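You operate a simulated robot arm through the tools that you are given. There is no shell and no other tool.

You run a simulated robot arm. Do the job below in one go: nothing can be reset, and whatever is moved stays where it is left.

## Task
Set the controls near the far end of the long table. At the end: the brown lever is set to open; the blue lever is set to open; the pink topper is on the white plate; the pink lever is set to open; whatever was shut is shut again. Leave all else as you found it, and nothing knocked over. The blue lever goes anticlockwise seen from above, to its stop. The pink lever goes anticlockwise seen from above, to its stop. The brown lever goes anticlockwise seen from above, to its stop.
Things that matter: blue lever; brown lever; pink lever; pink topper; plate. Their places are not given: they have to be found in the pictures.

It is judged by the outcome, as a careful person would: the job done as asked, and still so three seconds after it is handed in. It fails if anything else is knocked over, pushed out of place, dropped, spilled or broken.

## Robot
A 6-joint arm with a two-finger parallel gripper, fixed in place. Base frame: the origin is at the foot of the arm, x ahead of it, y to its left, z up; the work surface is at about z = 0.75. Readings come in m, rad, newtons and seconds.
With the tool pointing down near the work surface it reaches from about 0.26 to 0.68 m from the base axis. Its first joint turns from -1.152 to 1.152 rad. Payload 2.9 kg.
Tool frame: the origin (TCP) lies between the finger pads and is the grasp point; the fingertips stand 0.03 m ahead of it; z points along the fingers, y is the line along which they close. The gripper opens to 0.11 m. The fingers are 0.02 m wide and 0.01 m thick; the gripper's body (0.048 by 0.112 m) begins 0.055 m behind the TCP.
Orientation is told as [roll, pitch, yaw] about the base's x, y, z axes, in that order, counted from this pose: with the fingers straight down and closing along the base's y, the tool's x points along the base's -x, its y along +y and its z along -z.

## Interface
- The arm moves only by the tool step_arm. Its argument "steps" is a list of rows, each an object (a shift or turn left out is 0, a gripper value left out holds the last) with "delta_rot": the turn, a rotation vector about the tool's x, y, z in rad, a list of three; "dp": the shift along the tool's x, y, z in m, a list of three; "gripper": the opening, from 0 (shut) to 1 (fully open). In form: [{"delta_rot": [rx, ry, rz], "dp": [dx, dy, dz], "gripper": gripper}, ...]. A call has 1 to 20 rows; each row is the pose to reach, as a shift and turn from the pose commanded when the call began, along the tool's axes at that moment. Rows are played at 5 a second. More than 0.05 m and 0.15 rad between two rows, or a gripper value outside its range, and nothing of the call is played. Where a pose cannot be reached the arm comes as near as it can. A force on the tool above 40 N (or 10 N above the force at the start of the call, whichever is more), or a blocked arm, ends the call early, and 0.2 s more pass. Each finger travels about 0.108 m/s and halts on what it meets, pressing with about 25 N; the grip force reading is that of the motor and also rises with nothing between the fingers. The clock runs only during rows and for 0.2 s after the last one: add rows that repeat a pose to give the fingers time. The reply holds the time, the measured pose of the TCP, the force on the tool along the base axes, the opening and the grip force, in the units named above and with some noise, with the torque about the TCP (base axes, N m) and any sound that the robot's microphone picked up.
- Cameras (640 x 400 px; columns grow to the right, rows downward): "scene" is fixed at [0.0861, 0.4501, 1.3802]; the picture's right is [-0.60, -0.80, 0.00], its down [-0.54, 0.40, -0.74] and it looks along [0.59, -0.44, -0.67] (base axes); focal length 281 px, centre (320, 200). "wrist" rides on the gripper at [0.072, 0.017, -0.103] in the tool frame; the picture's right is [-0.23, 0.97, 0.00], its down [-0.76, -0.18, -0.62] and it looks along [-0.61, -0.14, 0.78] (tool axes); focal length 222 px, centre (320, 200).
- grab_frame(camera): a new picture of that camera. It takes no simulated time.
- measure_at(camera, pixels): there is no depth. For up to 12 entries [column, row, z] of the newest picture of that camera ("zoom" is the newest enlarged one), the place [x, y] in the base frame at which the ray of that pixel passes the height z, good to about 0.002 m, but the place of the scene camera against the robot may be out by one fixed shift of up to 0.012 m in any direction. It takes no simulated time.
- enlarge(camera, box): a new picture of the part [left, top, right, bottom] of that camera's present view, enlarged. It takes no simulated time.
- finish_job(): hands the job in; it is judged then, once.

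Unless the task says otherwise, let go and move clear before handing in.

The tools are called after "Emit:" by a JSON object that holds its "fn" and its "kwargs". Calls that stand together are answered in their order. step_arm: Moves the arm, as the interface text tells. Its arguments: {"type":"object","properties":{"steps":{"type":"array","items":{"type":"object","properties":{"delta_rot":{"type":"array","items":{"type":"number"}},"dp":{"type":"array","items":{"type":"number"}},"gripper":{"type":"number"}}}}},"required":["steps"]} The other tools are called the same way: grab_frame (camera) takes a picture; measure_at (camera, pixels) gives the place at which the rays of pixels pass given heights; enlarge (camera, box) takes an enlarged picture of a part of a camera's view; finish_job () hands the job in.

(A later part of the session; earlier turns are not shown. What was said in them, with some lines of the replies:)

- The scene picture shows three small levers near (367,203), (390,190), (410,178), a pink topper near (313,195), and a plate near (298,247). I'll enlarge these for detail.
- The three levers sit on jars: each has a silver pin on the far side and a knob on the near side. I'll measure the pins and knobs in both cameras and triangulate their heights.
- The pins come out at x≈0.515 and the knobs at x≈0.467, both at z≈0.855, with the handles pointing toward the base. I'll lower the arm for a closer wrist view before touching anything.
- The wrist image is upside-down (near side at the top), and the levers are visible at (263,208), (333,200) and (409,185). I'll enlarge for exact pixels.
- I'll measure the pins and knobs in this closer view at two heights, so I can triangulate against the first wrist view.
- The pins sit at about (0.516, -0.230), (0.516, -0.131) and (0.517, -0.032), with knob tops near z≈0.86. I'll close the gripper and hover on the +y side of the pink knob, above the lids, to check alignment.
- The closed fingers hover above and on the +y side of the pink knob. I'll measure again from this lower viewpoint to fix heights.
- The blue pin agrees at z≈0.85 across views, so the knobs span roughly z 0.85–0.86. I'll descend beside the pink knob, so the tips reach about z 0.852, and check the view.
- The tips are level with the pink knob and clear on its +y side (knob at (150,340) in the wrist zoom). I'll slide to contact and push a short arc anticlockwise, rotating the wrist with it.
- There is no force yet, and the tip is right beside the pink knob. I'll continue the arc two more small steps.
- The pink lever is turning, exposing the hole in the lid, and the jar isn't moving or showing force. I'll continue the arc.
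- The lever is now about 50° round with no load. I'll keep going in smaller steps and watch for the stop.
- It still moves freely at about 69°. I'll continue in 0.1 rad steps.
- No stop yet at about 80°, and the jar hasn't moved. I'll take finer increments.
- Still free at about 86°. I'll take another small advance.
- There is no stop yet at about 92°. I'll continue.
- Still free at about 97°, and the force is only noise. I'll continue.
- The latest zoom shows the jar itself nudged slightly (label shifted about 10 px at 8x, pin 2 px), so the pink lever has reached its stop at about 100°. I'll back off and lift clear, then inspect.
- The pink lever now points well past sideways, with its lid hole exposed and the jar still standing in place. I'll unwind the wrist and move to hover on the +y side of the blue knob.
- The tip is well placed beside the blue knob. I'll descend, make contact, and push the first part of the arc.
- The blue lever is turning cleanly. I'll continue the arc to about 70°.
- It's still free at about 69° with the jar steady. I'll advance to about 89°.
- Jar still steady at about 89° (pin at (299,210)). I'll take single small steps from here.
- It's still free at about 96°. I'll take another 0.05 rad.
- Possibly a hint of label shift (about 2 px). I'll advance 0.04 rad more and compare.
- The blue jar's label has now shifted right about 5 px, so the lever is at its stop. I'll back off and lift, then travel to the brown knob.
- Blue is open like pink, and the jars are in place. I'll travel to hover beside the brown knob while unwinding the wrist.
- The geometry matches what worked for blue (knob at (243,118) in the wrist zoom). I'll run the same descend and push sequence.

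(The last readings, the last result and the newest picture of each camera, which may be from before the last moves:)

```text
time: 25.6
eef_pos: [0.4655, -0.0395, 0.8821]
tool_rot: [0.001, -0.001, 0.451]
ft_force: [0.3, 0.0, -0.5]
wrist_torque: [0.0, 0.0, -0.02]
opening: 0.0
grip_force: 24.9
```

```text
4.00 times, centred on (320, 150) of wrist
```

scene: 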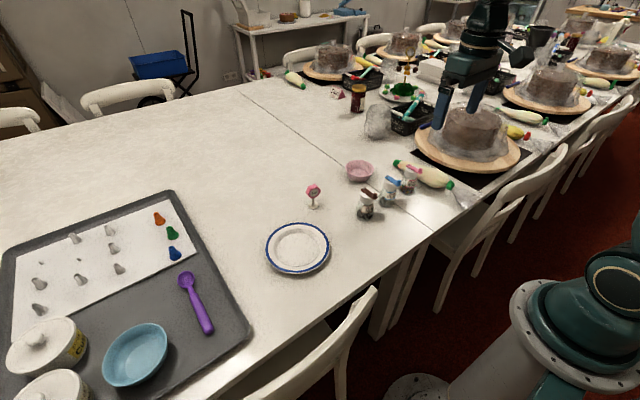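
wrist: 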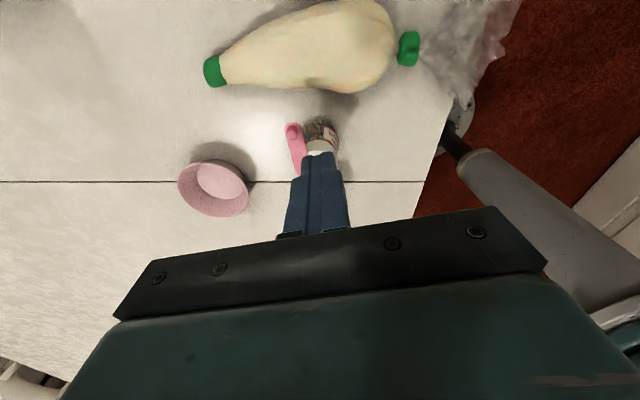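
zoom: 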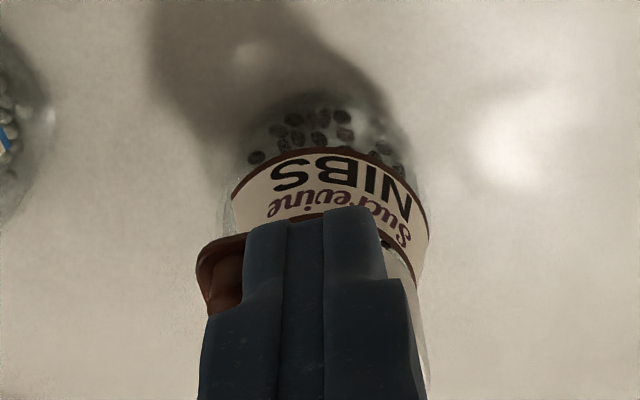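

The brown lever is turning as well. I'll continue to about 89°, in two blocks.

Emit:
{"fn": "step_arm", "kwargs": {"steps": [{"dp": [0.0019, -0.0074, 0], "delta_rot": [0, 0, -0.15]}, {"dp": [0.0026, -0.0149, 0], "delta_rot": [0, 0, -0.3]}, {"dp": [0.0022, -0.0225, 0], "delta_rot": [0, 0, -0.45]}, {"dp": [0.0006, -0.0299, 0], "delta_rot": [0, 0, -0.6]}, {"dp": [-0.002, -0.037, 0], "delta_rot": [0, 0, -0.75]}]}}

Emit:
{"fn": "enlarge", "kwargs": {"camera": "scene", "box": [330, 160, 410, 210]}}

Emit:
{"fn": "step_arm", "kwargs": {"steps": [{"dp": [0.0019, -0.0074, 0], "delta_rot": [0, 0, -0.15]}, {"dp": [0.0026, -0.0149, 0], "delta_rot": [0, 0, -0.3]}]}}

Emit:
{"fn": "enlarge", "kwargs": {"camera": "scene", "box": [330, 160, 410, 210]}}

```text
time: 26.8
eef_pos: [0.483, -0.0701, 0.8817]
tool_rot: [0.002, 0.001, 1.203]
ft_force: [-0.3, 0.2, 0.6]
wrist_torque: [0.02, -0.01, -0.02]
opening: 0.0
grip_force: 24.9
```

```text
8.00 times, centred on (370, 185) of scene
```

zoom: 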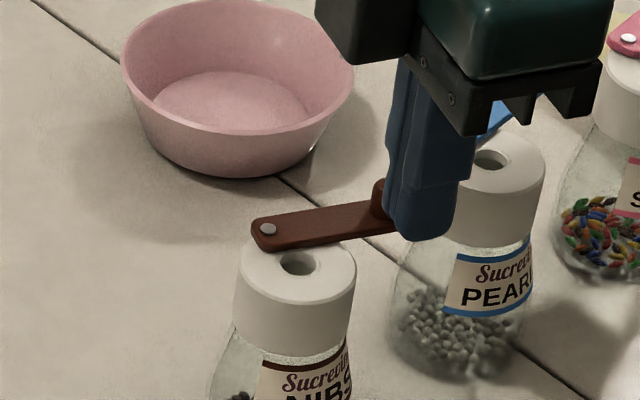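

```text
time: 27.4
eef_pos: [0.4977, -0.0794, 0.8816]
tool_rot: [0.002, 0.001, 1.501]
ft_force: [-0.3, -0.5, -0.1]
wrist_torque: [0.03, 0.02, -0.01]
opening: 0.0003
grip_force: 25.0
```

```text
8.00 times, centred on (370, 185) of scene
```

zoom: 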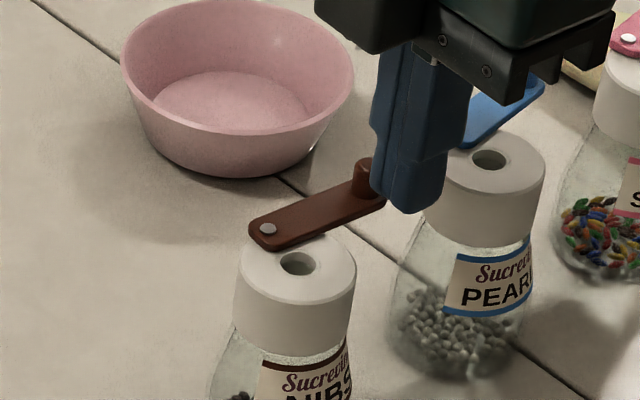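

It's free at 86° and the jar is steady. I'll advance 0.15 rad, with a box that shows the label.

Emit:
{"fn": "enlarge", "kwargs": {"camera": "scene", "box": [340, 175, 400, 212]}}

Emit:
{"fn": "step_arm", "kwargs": {"steps": [{"dp": [0.0007, -0.0024, 0], "delta_rot": [0, 0, -0.05]}, {"dp": [0.0014, -0.0049, 0], "delta_rot": [0, 0, -0.1]}, {"dp": [0.0019, -0.0074, 0], "delta_rot": [0, 0, -0.15]}]}}

Emit:
{"fn": "enlarge", "kwargs": {"camera": "scene", "box": [340, 175, 400, 212]}}

```text
10.67 times, centred on (370, 194) of scene
```

zoom: 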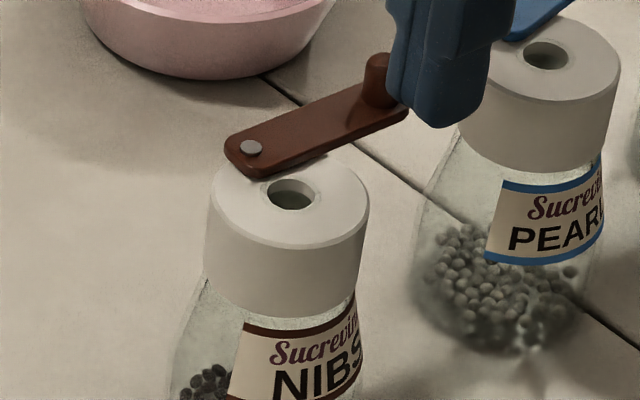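

```text
time: 28.2
eef_pos: [0.5048, -0.0815, 0.881]
tool_rot: [0.001, 0.002, 1.65]
ft_force: [0.5, 0.1, 0.6]
wrist_torque: [0.01, 0.02, -0.02]
opening: 0.0003
grip_force: 25.1
```

```text
10.67 times, centred on (370, 194) of scene
```

zoom: 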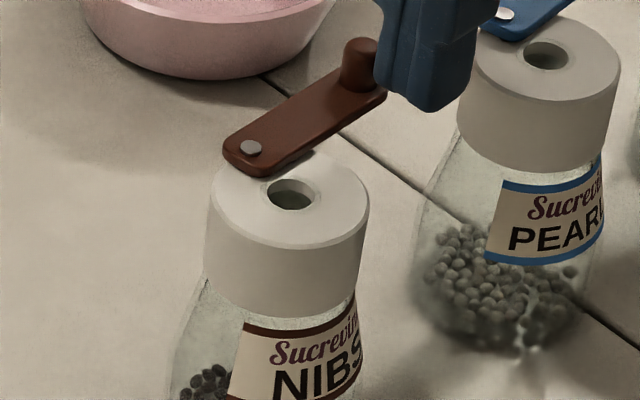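

No jar movement so far (label edge at (243,322) in both views). I'll take small steps toward the stop.

Emit:
{"fn": "step_arm", "kwargs": {"steps": [{"dp": [0.0004, -0.0012, 0], "delta_rot": [0, 0, -0.025]}, {"dp": [0.0007, -0.0024, 0], "delta_rot": [0, 0, -0.05]}]}}

Emit:
{"fn": "enlarge", "kwargs": {"camera": "scene", "box": [340, 175, 400, 212]}}

Emit:
{"fn": "step_arm", "kwargs": {"steps": [{"dp": [0.0003, -0.0012, 0], "delta_rot": [0, 0, -0.025]}, {"dp": [0.0005, -0.0018, 0], "delta_rot": [0, 0, -0.035]}]}}

Emit:
{"fn": "enlarge", "kwargs": {"camera": "scene", "box": [340, 175, 400, 212]}}

```text
time: 28.8
eef_pos: [0.5052, -0.0814, 0.8814]
tool_rot: [0.002, -0.002, 1.702]
ft_force: [0.3, -0.2, -0.4]
wrist_torque: [0.03, -0.02, -0.03]
opening: 0.0
grip_force: 24.8
```

```text
10.67 times, centred on (370, 194) of scene
```

zoom: 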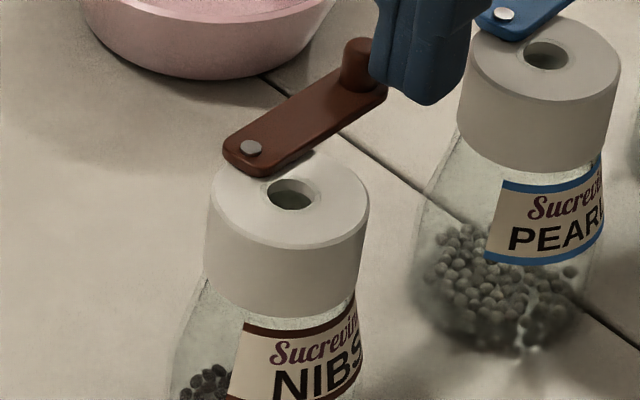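

```text
time: 29.4
eef_pos: [0.5085, -0.0821, 0.8827]
tool_rot: [0.001, -0.001, 1.734]
ft_force: [-0.6, -0.2, 0.1]
wrist_torque: [-0.01, 0.01, -0.02]
opening: 0.0
grip_force: 24.8
```

```text
10.67 times, centred on (370, 194) of scene
```

zoom: 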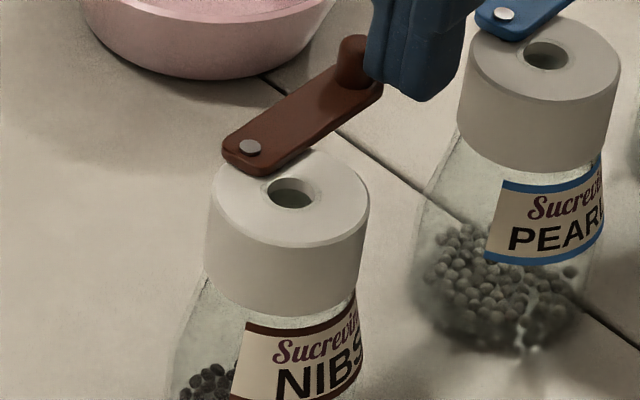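

The brown jar's label shifted about 4 px in the last step, so the lever is at its stop. I'll back off and lift clear.

Emit:
{"fn": "step_arm", "kwargs": {"steps": [{"dp": [0, 0.006, 0]}, {"dp": [0, 0.012, 0]}, {"dp": [0, 0.012, -0.03]}, {"dp": [0, 0.012, -0.07]}, {"dp": [0, 0.012, -0.1]}, {"dp": [0, 0.012, -0.1]}]}}

Emit:
{"fn": "enlarge", "kwargs": {"camera": "scene", "box": [340, 150, 460, 225]}}

Emit:
{"fn": "enlarge", "kwargs": {"camera": "scene", "box": [280, 170, 360, 220]}}

```text
time: 30.8
eef_pos: [0.4961, -0.0843, 0.9822]
tool_rot: [-0.001, 0.0, 1.734]
ft_force: [-0.1, 0.8, 0.6]
wrist_torque: [-0.04, 0.02, 0.01]
opening: 0.0001
grip_force: 25.2
```

```text
5.33 times, centred on (400, 188) of scene
```

zoom: 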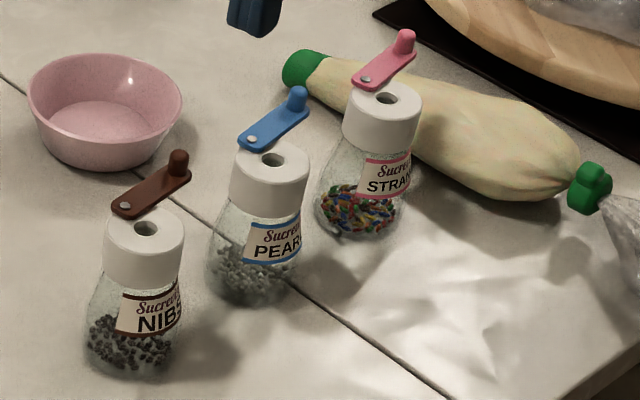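

```text
8.00 times, centred on (320, 195) of scene
```

zoom: 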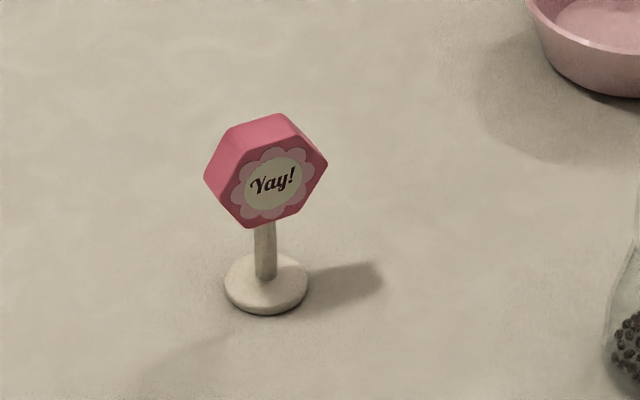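

All three levers are open and parallel, with the jars standing. Next is the topper at scene (313,205), with its face pointing roughly toward the base. I'll move the wrist near it for a measuring view.

Emit:
{"fn": "step_arm", "kwargs": {"steps": [{"dp": [-0.024, -0.015, -0.005], "delta_rot": [0, 0, 0.084]}, {"dp": [-0.048, -0.03, -0.01], "delta_rot": [0, 0, 0.167]}, {"dp": [-0.072, -0.045, -0.015], "delta_rot": [0, 0, 0.25]}, {"dp": [-0.0955, -0.0603, -0.018], "delta_rot": [0, 0, 0.334]}, {"dp": [-0.0955, -0.0603, -0.018], "delta_rot": [0, 0, 0.334]}]}}

Emit:
{"fn": "grab_frame", "kwargs": {"camera": "wrist"}}

Emit:
{"fn": "enlarge", "kwargs": {"camera": "wrist", "box": [160, 110, 320, 210]}}

```text
time: 32.0
eef_pos: [0.5414, 0.0204, 0.9976]
tool_rot: [0.0, 0.001, 1.4]
ft_force: [-0.5, -0.5, -0.2]
wrist_torque: [-0.02, 0.01, -0.01]
opening: 0.0
grip_force: 25.0
```

```text
taken
```

wrist: 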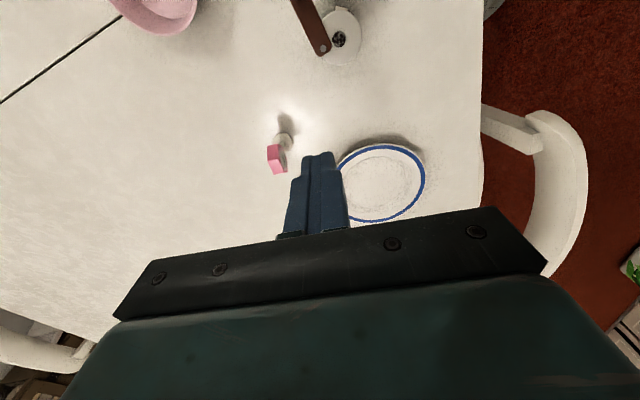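

```text
4.00 times, centred on (240, 160) of wrist
```

zoom: 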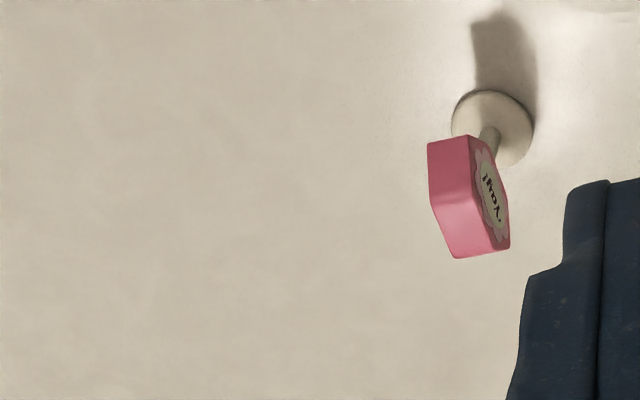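

The wrist zoom shows the topper's base disc at (493,125) and the head spanning (428,143) to (510,250), its thickness running roughly left-right. I'll measure these in both views.

Emit:
{"fn": "measure_at", "kwargs": {"camera": "zoom", "pixels": [[493, 125, 0.753], [452, 125, 0.753], [533, 125, 0.753], [493, 90, 0.753], [510, 249, 0.8], [510, 249, 0.83], [455, 258, 0.8], [455, 258, 0.83], [432, 207, 0.8], [432, 207, 0.83], [428, 143, 0.8], [468, 135, 0.8]]}}

Emit:
{"fn": "measure_at", "kwargs": {"camera": "scene", "pixels": [[313.25, 205.4, 0.753], [307.9, 186.0, 0.8], [307.9, 186.0, 0.83], [315.3, 184.1, 0.8], [315.3, 184.1, 0.83], [321, 190.1, 0.8], [321, 190.1, 0.83], [305.5, 192.5, 0.8], [305.5, 192.5, 0.83]]}}

```text
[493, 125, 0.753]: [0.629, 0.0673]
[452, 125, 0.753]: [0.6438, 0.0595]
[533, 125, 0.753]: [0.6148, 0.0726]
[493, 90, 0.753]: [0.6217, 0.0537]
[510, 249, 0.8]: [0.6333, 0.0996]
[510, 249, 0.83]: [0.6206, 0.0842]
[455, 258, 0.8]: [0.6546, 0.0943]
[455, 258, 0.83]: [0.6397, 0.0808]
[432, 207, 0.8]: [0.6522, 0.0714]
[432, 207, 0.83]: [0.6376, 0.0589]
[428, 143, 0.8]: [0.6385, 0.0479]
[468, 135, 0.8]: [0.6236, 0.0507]
```

```text
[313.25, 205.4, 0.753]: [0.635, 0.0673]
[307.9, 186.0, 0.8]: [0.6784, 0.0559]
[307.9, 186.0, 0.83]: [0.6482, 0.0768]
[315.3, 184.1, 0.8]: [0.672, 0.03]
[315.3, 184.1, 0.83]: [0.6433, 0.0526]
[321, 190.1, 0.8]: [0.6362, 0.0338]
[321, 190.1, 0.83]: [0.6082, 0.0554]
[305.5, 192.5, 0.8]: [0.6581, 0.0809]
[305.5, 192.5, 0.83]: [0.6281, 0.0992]
```

The topper's base is at (0.629, 0.067). Its head is about 0.019 thick along [0.98, -0.18], spanning z 0.79–0.83, and the present yaw of 1.40 matches that. I'll move above it with the fingers open to about 0.05 m and check.

Emit:
{"fn": "step_arm", "kwargs": {"steps": [{"dp": [-0.02, -0.0264, 0], "gripper": 0.45}, {"dp": [-0.04, -0.0528, 0], "gripper": 0.45}, {"dp": [-0.0608, -0.0793, 0], "gripper": 0.45}, {"dp": [-0.0608, -0.0793, 0.04], "gripper": 0.45}, {"dp": [-0.0608, -0.0793, 0.08], "gripper": 0.45}, {"dp": [-0.0608, -0.0793, 0.08], "gripper": 0.45}]}}

Emit:
{"fn": "enlarge", "kwargs": {"camera": "wrist", "box": [220, 100, 420, 225]}}

Emit:
{"fn": "enlarge", "kwargs": {"camera": "scene", "box": [265, 155, 361, 215]}}

```text
time: 33.4
eef_pos: [0.6306, 0.0667, 0.9185]
tool_rot: [0.001, 0.0, 1.399]
ft_force: [0.3, -1.1, -0.3]
wrist_torque: [-0.03, -0.01, 0.01]
opening: 0.0495
grip_force: 0.0
```

```text
3.20 times, centred on (320, 162) of wrist
```

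zoom: 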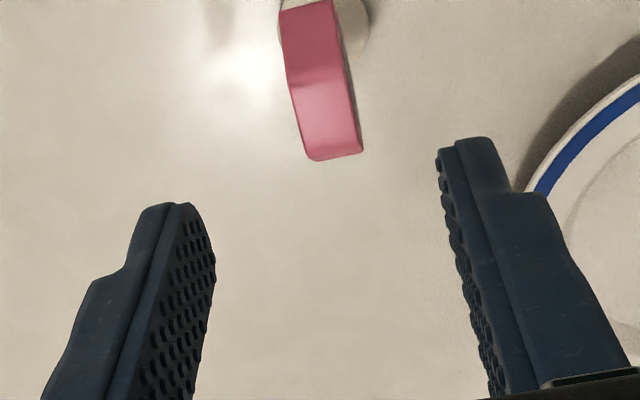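

```text
6.67 times, centred on (313, 185) of scene
```

zoom: 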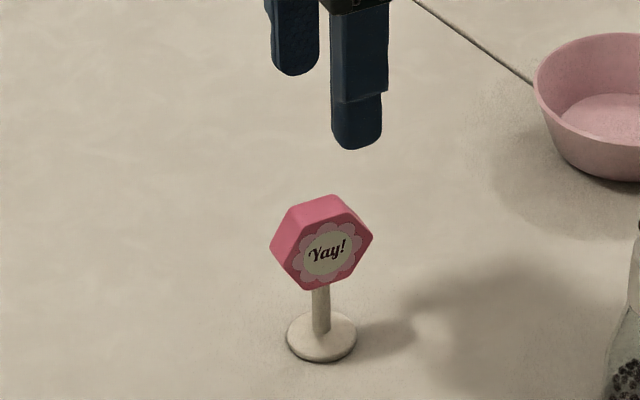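

The head sits between the open fingers. I'll verify its coordinates before descending.

Emit:
{"fn": "grab_frame", "kwargs": {"camera": "wrist"}}

Emit:
{"fn": "measure_at", "kwargs": {"camera": "wrist", "pixels": [[333.1, 146.9, 0.831], [316.9, 150.0, 0.831], [310, 127, 0.831], [325, 122, 0.831]]}}

```text
taken
```

wrist: 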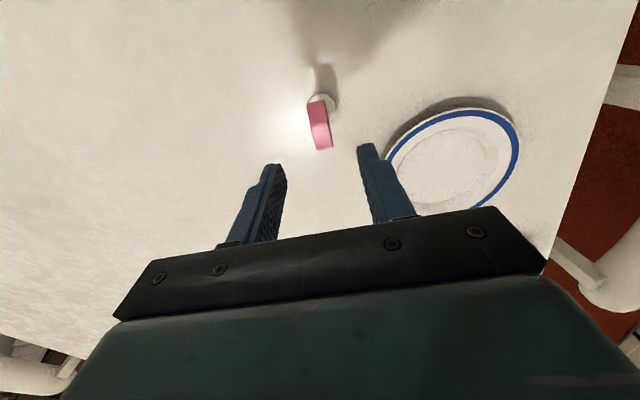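

```text
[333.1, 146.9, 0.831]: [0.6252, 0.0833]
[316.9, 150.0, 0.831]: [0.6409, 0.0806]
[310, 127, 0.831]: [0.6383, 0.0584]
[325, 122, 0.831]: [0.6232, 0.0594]
```

The head centre measures about (0.632, 0.070) against the TCP at (0.631, 0.067), which is well aligned. I'll descend to the head's mid-height.

Emit:
{"fn": "step_arm", "kwargs": {"steps": [{"dp": [-0.001, 0, 0.035]}, {"dp": [-0.002, 0, 0.07]}, {"dp": [-0.002, 0, 0.095]}, {"dp": [-0.002, 0, 0.105]}, {"dp": [-0.002, 0, 0.105]}]}}

Emit:
{"fn": "enlarge", "kwargs": {"camera": "scene", "box": [265, 155, 361, 215]}}

Emit:
{"fn": "enlarge", "kwargs": {"camera": "wrist", "box": [220, 100, 420, 225]}}

```text
time: 34.6
eef_pos: [0.6288, 0.0693, 0.8154]
tool_rot: [0.0, 0.0, 1.4]
ft_force: [0.2, 0.1, 0.2]
wrist_torque: [0.02, 0.03, -0.01]
opening: 0.0495
grip_force: 0.1
```

```text
6.67 times, centred on (313, 185) of scene
```

zoom: 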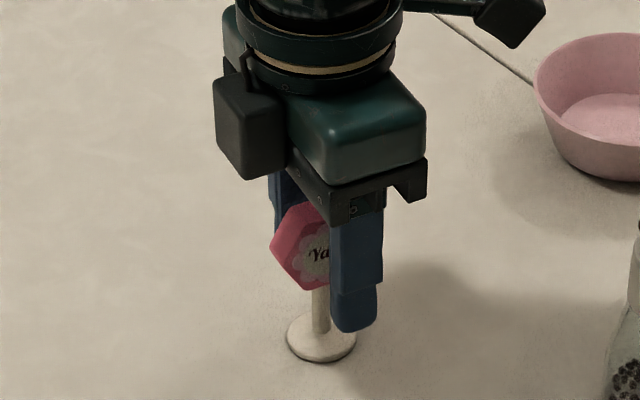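

```text
3.20 times, centred on (320, 162) of wrist
```

zoom: 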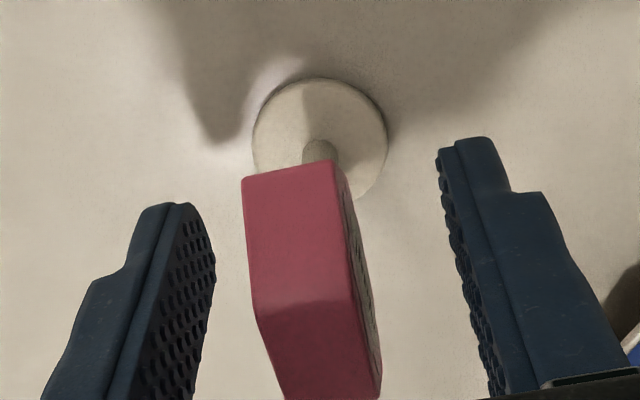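

The head is bracketed by the fingers on its flat faces. I'll close the grip.

Emit:
{"fn": "step_arm", "kwargs": {"steps": [{"dp": [0, 0, 0], "gripper": 0.3}, {"dp": [0, 0, 0], "gripper": 0.1}, {"dp": [0, 0, 0], "gripper": 0.1}, {"dp": [0, 0, 0], "gripper": 0.1}]}}

Emit:
{"fn": "enlarge", "kwargs": {"camera": "wrist", "box": [220, 100, 420, 225]}}

```text
time: 35.6
eef_pos: [0.6288, 0.0692, 0.8152]
tool_rot: [0.0, 0.0, 1.399]
ft_force: [-0.4, -0.5, -0.1]
wrist_torque: [0.0, -0.03, 0.0]
opening: 0.0149
grip_force: 25.4
```

```text
3.20 times, centred on (320, 162) of wrist
```

zoom: 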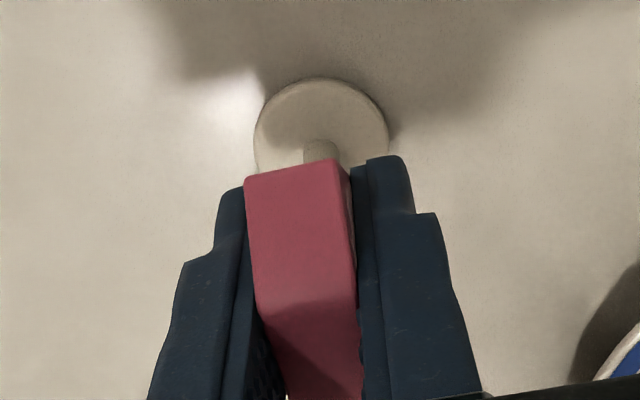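

The topper is gripped (opening 0.0149 m, 25 N). I'll lift it straight up and look at the plate.

Emit:
{"fn": "step_arm", "kwargs": {"steps": [{"dp": [0, 0, -0.01], "gripper": 0.05}, {"dp": [0, 0, -0.04], "gripper": 0.05}, {"dp": [0, 0, -0.07], "gripper": 0.05}, {"dp": [0, 0, -0.1], "gripper": 0.05}, {"dp": [0, 0, -0.1], "gripper": 0.05}]}}

Emit:
{"fn": "grab_frame", "kwargs": {"camera": "wrist"}}

Emit:
{"fn": "grab_frame", "kwargs": {"camera": "scene"}}

```text
time: 36.8
eef_pos: [0.6298, 0.0686, 0.914]
tool_rot: [-0.002, 0.0, 1.4]
ft_force: [-0.8, 0.8, -0.2]
wrist_torque: [-0.03, 0.0, 0.02]
opening: 0.015
grip_force: 25.1
```

```text
taken
```

wrist: 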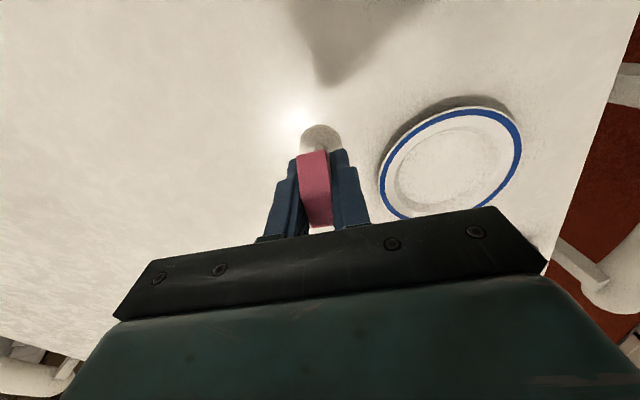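

```text
taken
```

scene: 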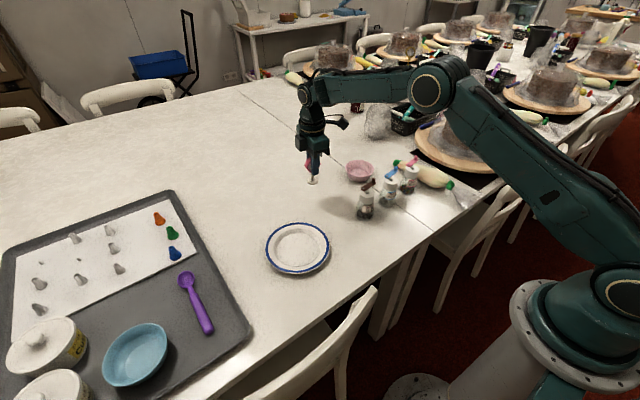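

The topper is lifted and held upright. I'll measure the plate rim and well in the wrist picture to find the centre.

Emit:
{"fn": "measure_at", "kwargs": {"camera": "wrist", "pixels": [[380, 180, 0.765], [521, 148, 0.765], [470, 107, 0.765], [410, 135, 0.765], [510, 120, 0.765], [397, 182, 0.757], [460, 130, 0.757], [493, 155, 0.757], [445, 170, 0.755]]}}

Emit:
{"fn": "enlarge", "kwargs": {"camera": "scene", "box": [250, 205, 346, 265]}}

Emit:
{"fn": "enlarge", "kwargs": {"camera": "wrist", "box": [360, 90, 540, 225]}}

```text
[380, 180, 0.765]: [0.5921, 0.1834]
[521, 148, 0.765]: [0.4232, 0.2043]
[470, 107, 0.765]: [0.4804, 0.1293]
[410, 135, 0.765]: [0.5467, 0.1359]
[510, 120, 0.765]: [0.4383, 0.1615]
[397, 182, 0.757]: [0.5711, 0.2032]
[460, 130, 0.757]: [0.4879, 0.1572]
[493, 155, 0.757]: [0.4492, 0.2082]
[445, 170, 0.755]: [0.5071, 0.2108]
```

```text
6.67 times, centred on (298, 235) of scene
```

zoom: 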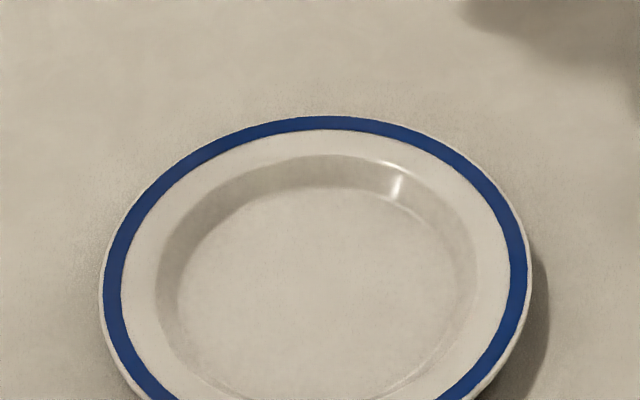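

```text
2.96 times, centred on (450, 158) of wrist
```

zoom: 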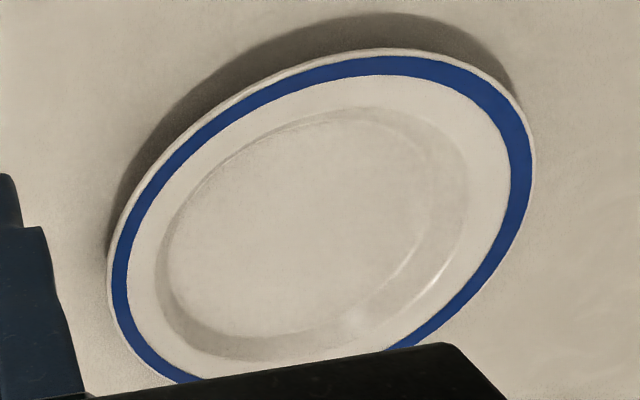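

A circle fit to the rim puts the plate centre at about (0.510, 0.208). I'll carry the topper over there at constant height.

Emit:
{"fn": "step_arm", "kwargs": {"steps": [{"dp": [-0.0125, 0.0152, 0]}, {"dp": [-0.0292, 0.0354, 0]}, {"dp": [-0.0459, 0.0556, 0]}, {"dp": [-0.0626, 0.0758, 0]}, {"dp": [-0.0793, 0.0961, 0]}, {"dp": [-0.096, 0.1163, 0]}, {"dp": [-0.109, 0.132, 0]}, {"dp": [-0.1167, 0.1416, 0]}, {"dp": [-0.1167, 0.1416, 0]}]}}

Emit:
{"fn": "enlarge", "kwargs": {"camera": "scene", "box": [238, 180, 366, 280]}}

Emit:
{"fn": "enlarge", "kwargs": {"camera": "wrist", "box": [220, 80, 420, 225]}}

```text
time: 38.8
eef_pos: [0.51, 0.2074, 0.9133]
tool_rot: [0.002, 0.0, 1.4]
ft_force: [-0.2, 0.7, 0.0]
wrist_torque: [0.04, 0.01, -0.01]
opening: 0.0148
grip_force: 25.2
```

```text
4.00 times, centred on (302, 230) of scene
```

zoom: 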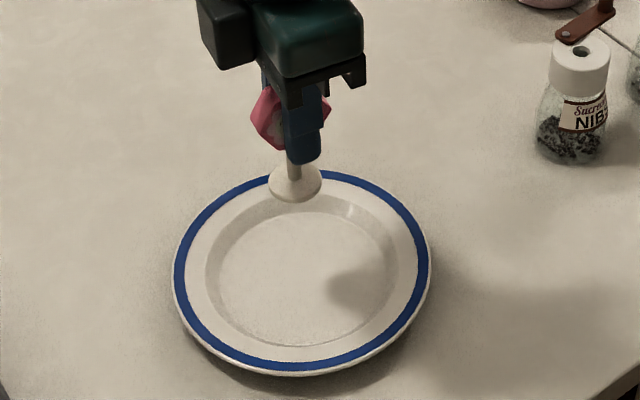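

```text
2.76 times, centred on (320, 152) of wrist
```

zoom: 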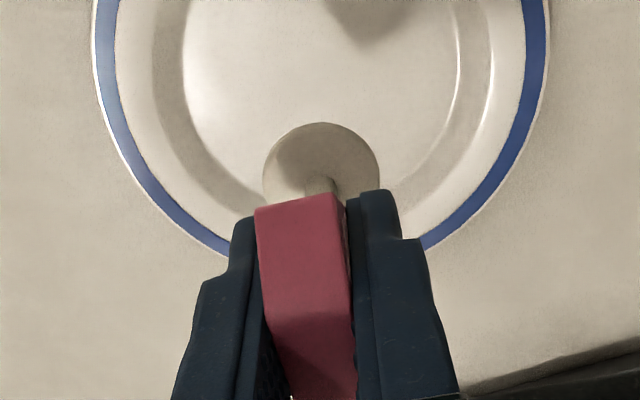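

The topper is centred over the plate. I'll lower it to just above the expected floor (TCP about 0.827) and check.

Emit:
{"fn": "step_arm", "kwargs": {"steps": [{"dp": [0, 0, 0.03]}, {"dp": [0, 0, 0.055]}, {"dp": [0, 0, 0.075]}, {"dp": [0, 0, 0.086]}, {"dp": [0, 0, 0.086]}]}}

Emit:
{"fn": "enlarge", "kwargs": {"camera": "scene", "box": [254, 205, 350, 280]}}

Emit:
{"fn": "enlarge", "kwargs": {"camera": "wrist", "box": [220, 80, 420, 225]}}

```text
time: 40.0
eef_pos: [0.5089, 0.2076, 0.8265]
tool_rot: [-0.001, 0.002, 1.401]
ft_force: [0.5, -0.2, 0.3]
wrist_torque: [-0.01, -0.01, -0.02]
opening: 0.0151
grip_force: 24.8
```

```text
5.33 times, centred on (302, 242) of scene
```

zoom: 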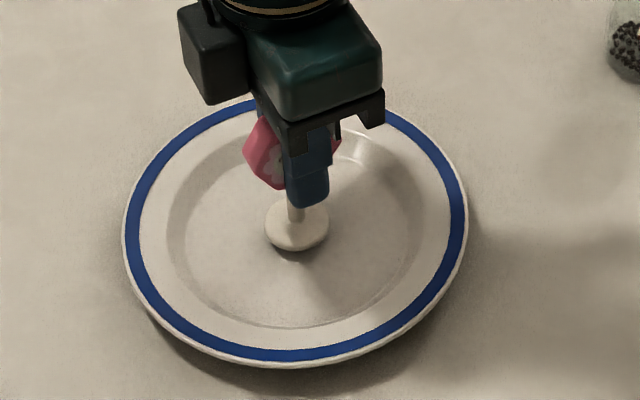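

```text
2.76 times, centred on (320, 152) of wrist
```

zoom: 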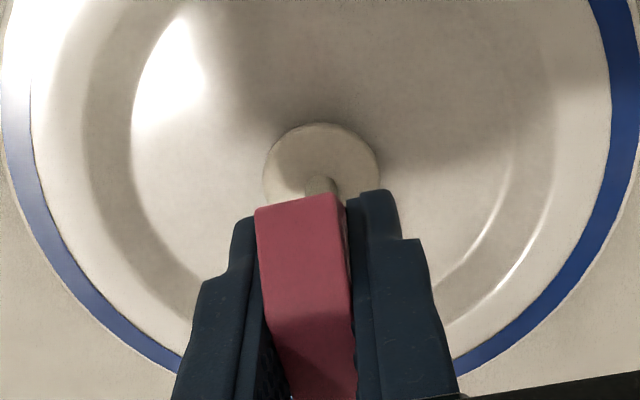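

It's almost down, and a small shadow gap remains under the base. I'll lower in 2 mm steps, watching for vertical force.

Emit:
{"fn": "step_arm", "kwargs": {"steps": [{"dp": [0, 0, 0.002]}, {"dp": [0, 0, 0.003]}]}}

Emit:
{"fn": "enlarge", "kwargs": {"camera": "scene", "box": [278, 230, 326, 260]}}

Emit:
{"fn": "step_arm", "kwargs": {"steps": [{"dp": [0, 0, 0.001]}, {"dp": [0, 0, 0.002]}]}}

Emit:
{"fn": "enlarge", "kwargs": {"camera": "scene", "box": [278, 230, 326, 260]}}

```text
time: 40.6
eef_pos: [0.5091, 0.2072, 0.8256]
tool_rot: [-0.001, 0.0, 1.4]
ft_force: [-0.7, -0.3, 0.2]
wrist_torque: [0.0, 0.04, 0.03]
opening: 0.0151
grip_force: 24.9
```

```text
13.33 times, centred on (302, 245) of scene
```

zoom: 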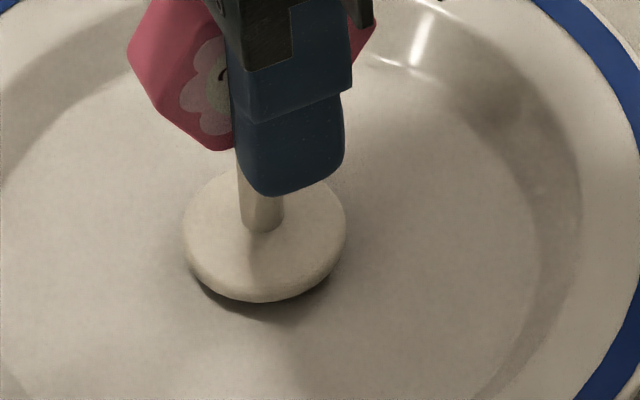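

```text
time: 41.2
eef_pos: [0.5084, 0.2081, 0.8234]
tool_rot: [0.001, 0.001, 1.4]
ft_force: [0.8, -0.1, -0.7]
wrist_torque: [0.01, 0.03, -0.02]
opening: 0.0148
grip_force: 24.8
```

```text
13.33 times, centred on (302, 245) of scene
```

zoom: 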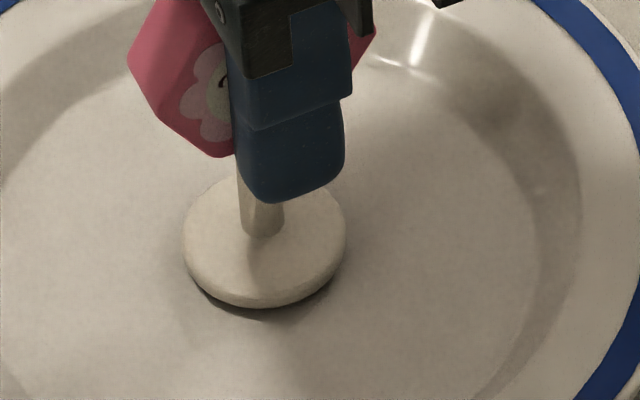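

A thin gap of about 3 mm remains under the base. I'll continue down in 1 mm steps.

Emit:
{"fn": "step_arm", "kwargs": {"steps": [{"dp": [0, 0, 0.001]}, {"dp": [0, 0, 0.0015]}]}}

Emit:
{"fn": "enlarge", "kwargs": {"camera": "scene", "box": [278, 230, 326, 260]}}

Emit:
{"fn": "step_arm", "kwargs": {"steps": [{"dp": [0, 0, 0.0005]}, {"dp": [0, 0, 0.001]}]}}

Emit:
{"fn": "enlarge", "kwargs": {"camera": "scene", "box": [278, 230, 326, 260]}}

```text
time: 41.8
eef_pos: [0.509, 0.207, 0.8222]
tool_rot: [0.0, 0.0, 1.4]
ft_force: [-0.6, -0.1, -0.4]
wrist_torque: [0.0, -0.01, -0.03]
opening: 0.015
grip_force: 25.0
```

```text
13.33 times, centred on (302, 245) of scene
```

zoom: 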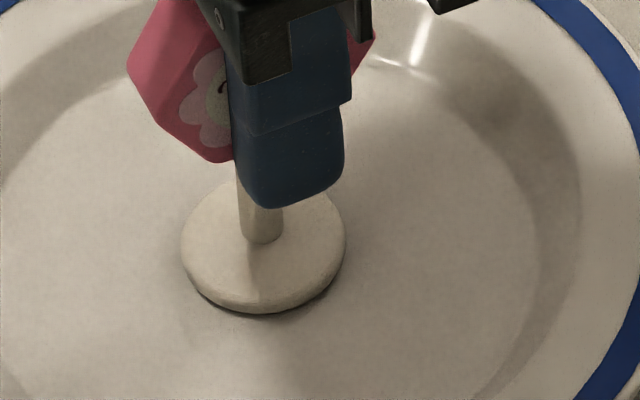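

```text
time: 42.4
eef_pos: [0.5094, 0.2074, 0.8215]
tool_rot: [0.0, 0.0, 1.4]
ft_force: [-0.2, -0.7, 3.7]
wrist_torque: [-0.03, 0.07, 0.02]
opening: 0.015
grip_force: 24.7
```

```text
13.33 times, centred on (302, 245) of scene
```

zoom: 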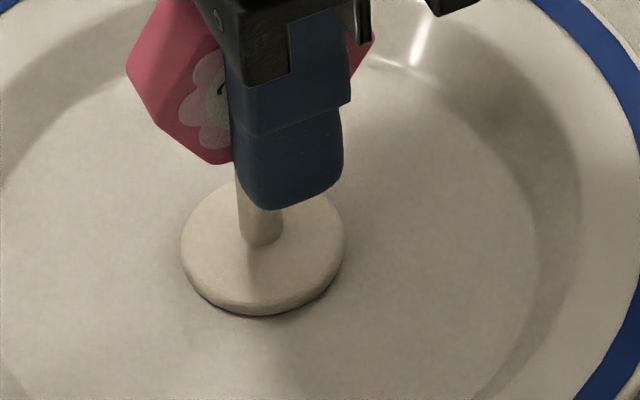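

Vertical force rose to 3.7 N and the base touches the plate. I'll open the fingers gently to release.

Emit:
{"fn": "step_arm", "kwargs": {"steps": [{"gripper": 0.16}, {"gripper": 0.25}, {"gripper": 0.4}, {"gripper": 0.45}, {"gripper": 0.45}]}}

Emit:
{"fn": "enlarge", "kwargs": {"camera": "scene", "box": [254, 205, 350, 280]}}

Emit:
{"fn": "enlarge", "kwargs": {"camera": "wrist", "box": [220, 80, 420, 225]}}

```text
time: 43.6
eef_pos: [0.5092, 0.208, 0.8206]
tool_rot: [0.0, 0.001, 1.4]
ft_force: [-0.1, -0.9, 0.4]
wrist_torque: [-0.03, 0.03, 0.0]
opening: 0.0495
grip_force: 0.1
```

```text
5.33 times, centred on (302, 242) of scene
```

zoom: 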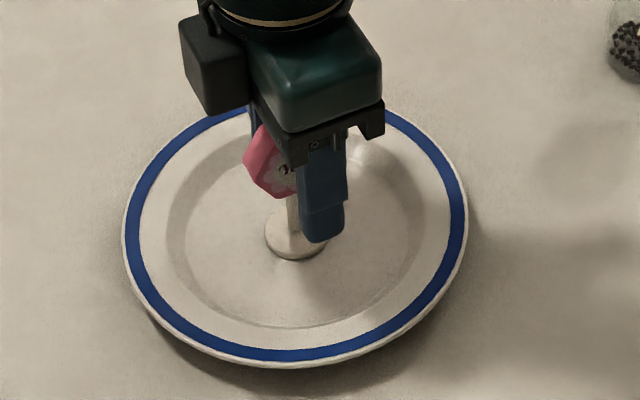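

```text
2.76 times, centred on (320, 152) of wrist
```

zoom: 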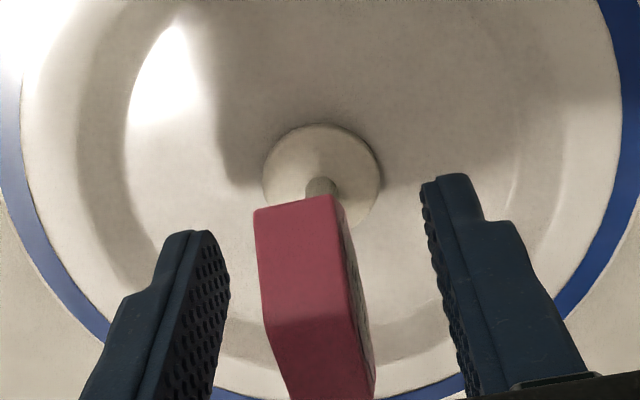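

The topper stands upright on the plate and is free of both fingers. I'll rise straight up and check the whole scene.

Emit:
{"fn": "step_arm", "kwargs": {"steps": [{"dp": [0, 0, -0.02]}, {"dp": [0, 0, -0.05]}, {"dp": [0, 0, -0.09]}, {"dp": [0, 0, -0.13]}, {"dp": [0, 0, -0.17]}, {"dp": [0, 0, -0.2]}, {"dp": [0, 0, -0.2]}]}}

Emit:
{"fn": "grab_frame", "kwargs": {"camera": "scene"}}

Emit:
{"fn": "enlarge", "kwargs": {"camera": "scene", "box": [250, 170, 370, 280]}}

Emit:
{"fn": "enlarge", "kwargs": {"camera": "scene", "box": [340, 150, 460, 225]}}

```text
time: 45.2
eef_pos: [0.5089, 0.2084, 1.0215]
tool_rot: [0.0, 0.0, 1.401]
ft_force: [-0.7, 0.4, 0.2]
wrist_torque: [0.0, 0.0, 0.03]
opening: 0.0497
grip_force: 0.1
```

```text
taken
```

scene: 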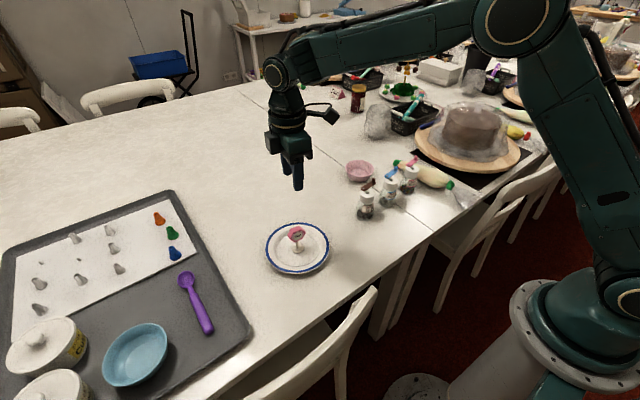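

```text
3.64 times, centred on (310, 225) of scene
```

zoom: 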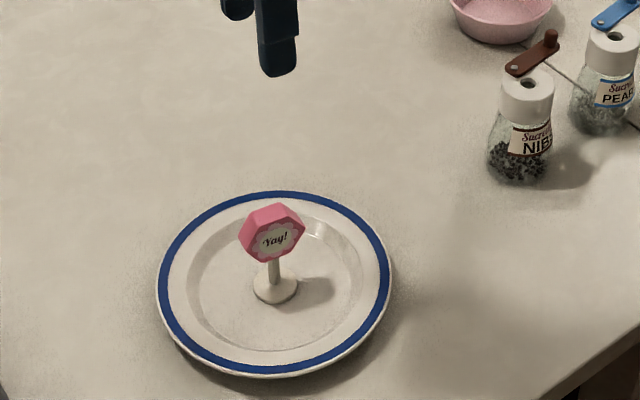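

```text
5.33 times, centred on (400, 188) of scene
```

zoom: 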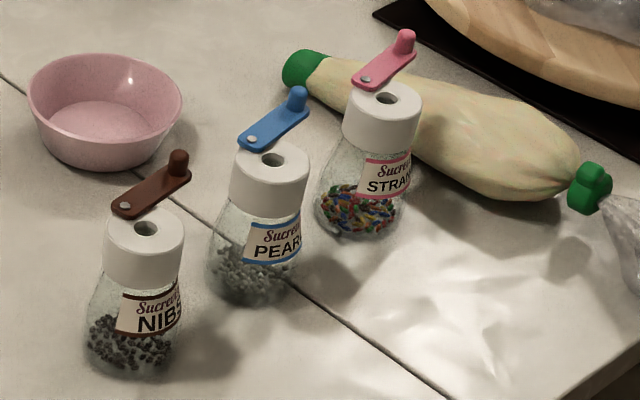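

The topper stands upright in the plate well at (297,237), and all three levers are turned to their stops with the jars standing. I opened nothing else, and the arm is clear, so I'm handing the job in.

Emit:
{"fn": "finish_job", "kwargs": {}}

```text
The job is handed in.
```

The last pictures show the three levers open and the topper upright on the plate, so I handed the job in. I haven't seen the verdict.

- **Levers:** The pink, blue and brown levers were each pushed anticlockwise, about 100°, to their stops. I found each stop by continuing until the jar itself just began to turn. Each jar was therefore turned slightly, and the pink one also shifted by about a millimetre. All three are still standing in their places.
- **Topper:** It stands in the middle of the white plate. I lowered it until it touched, then let go.
- **Shut things:** I found nothing that had to be opened for this job, so there was nothing to shut again.

The arm is raised clear of the table with the gripper partly open, and nothing else on the table was touched.
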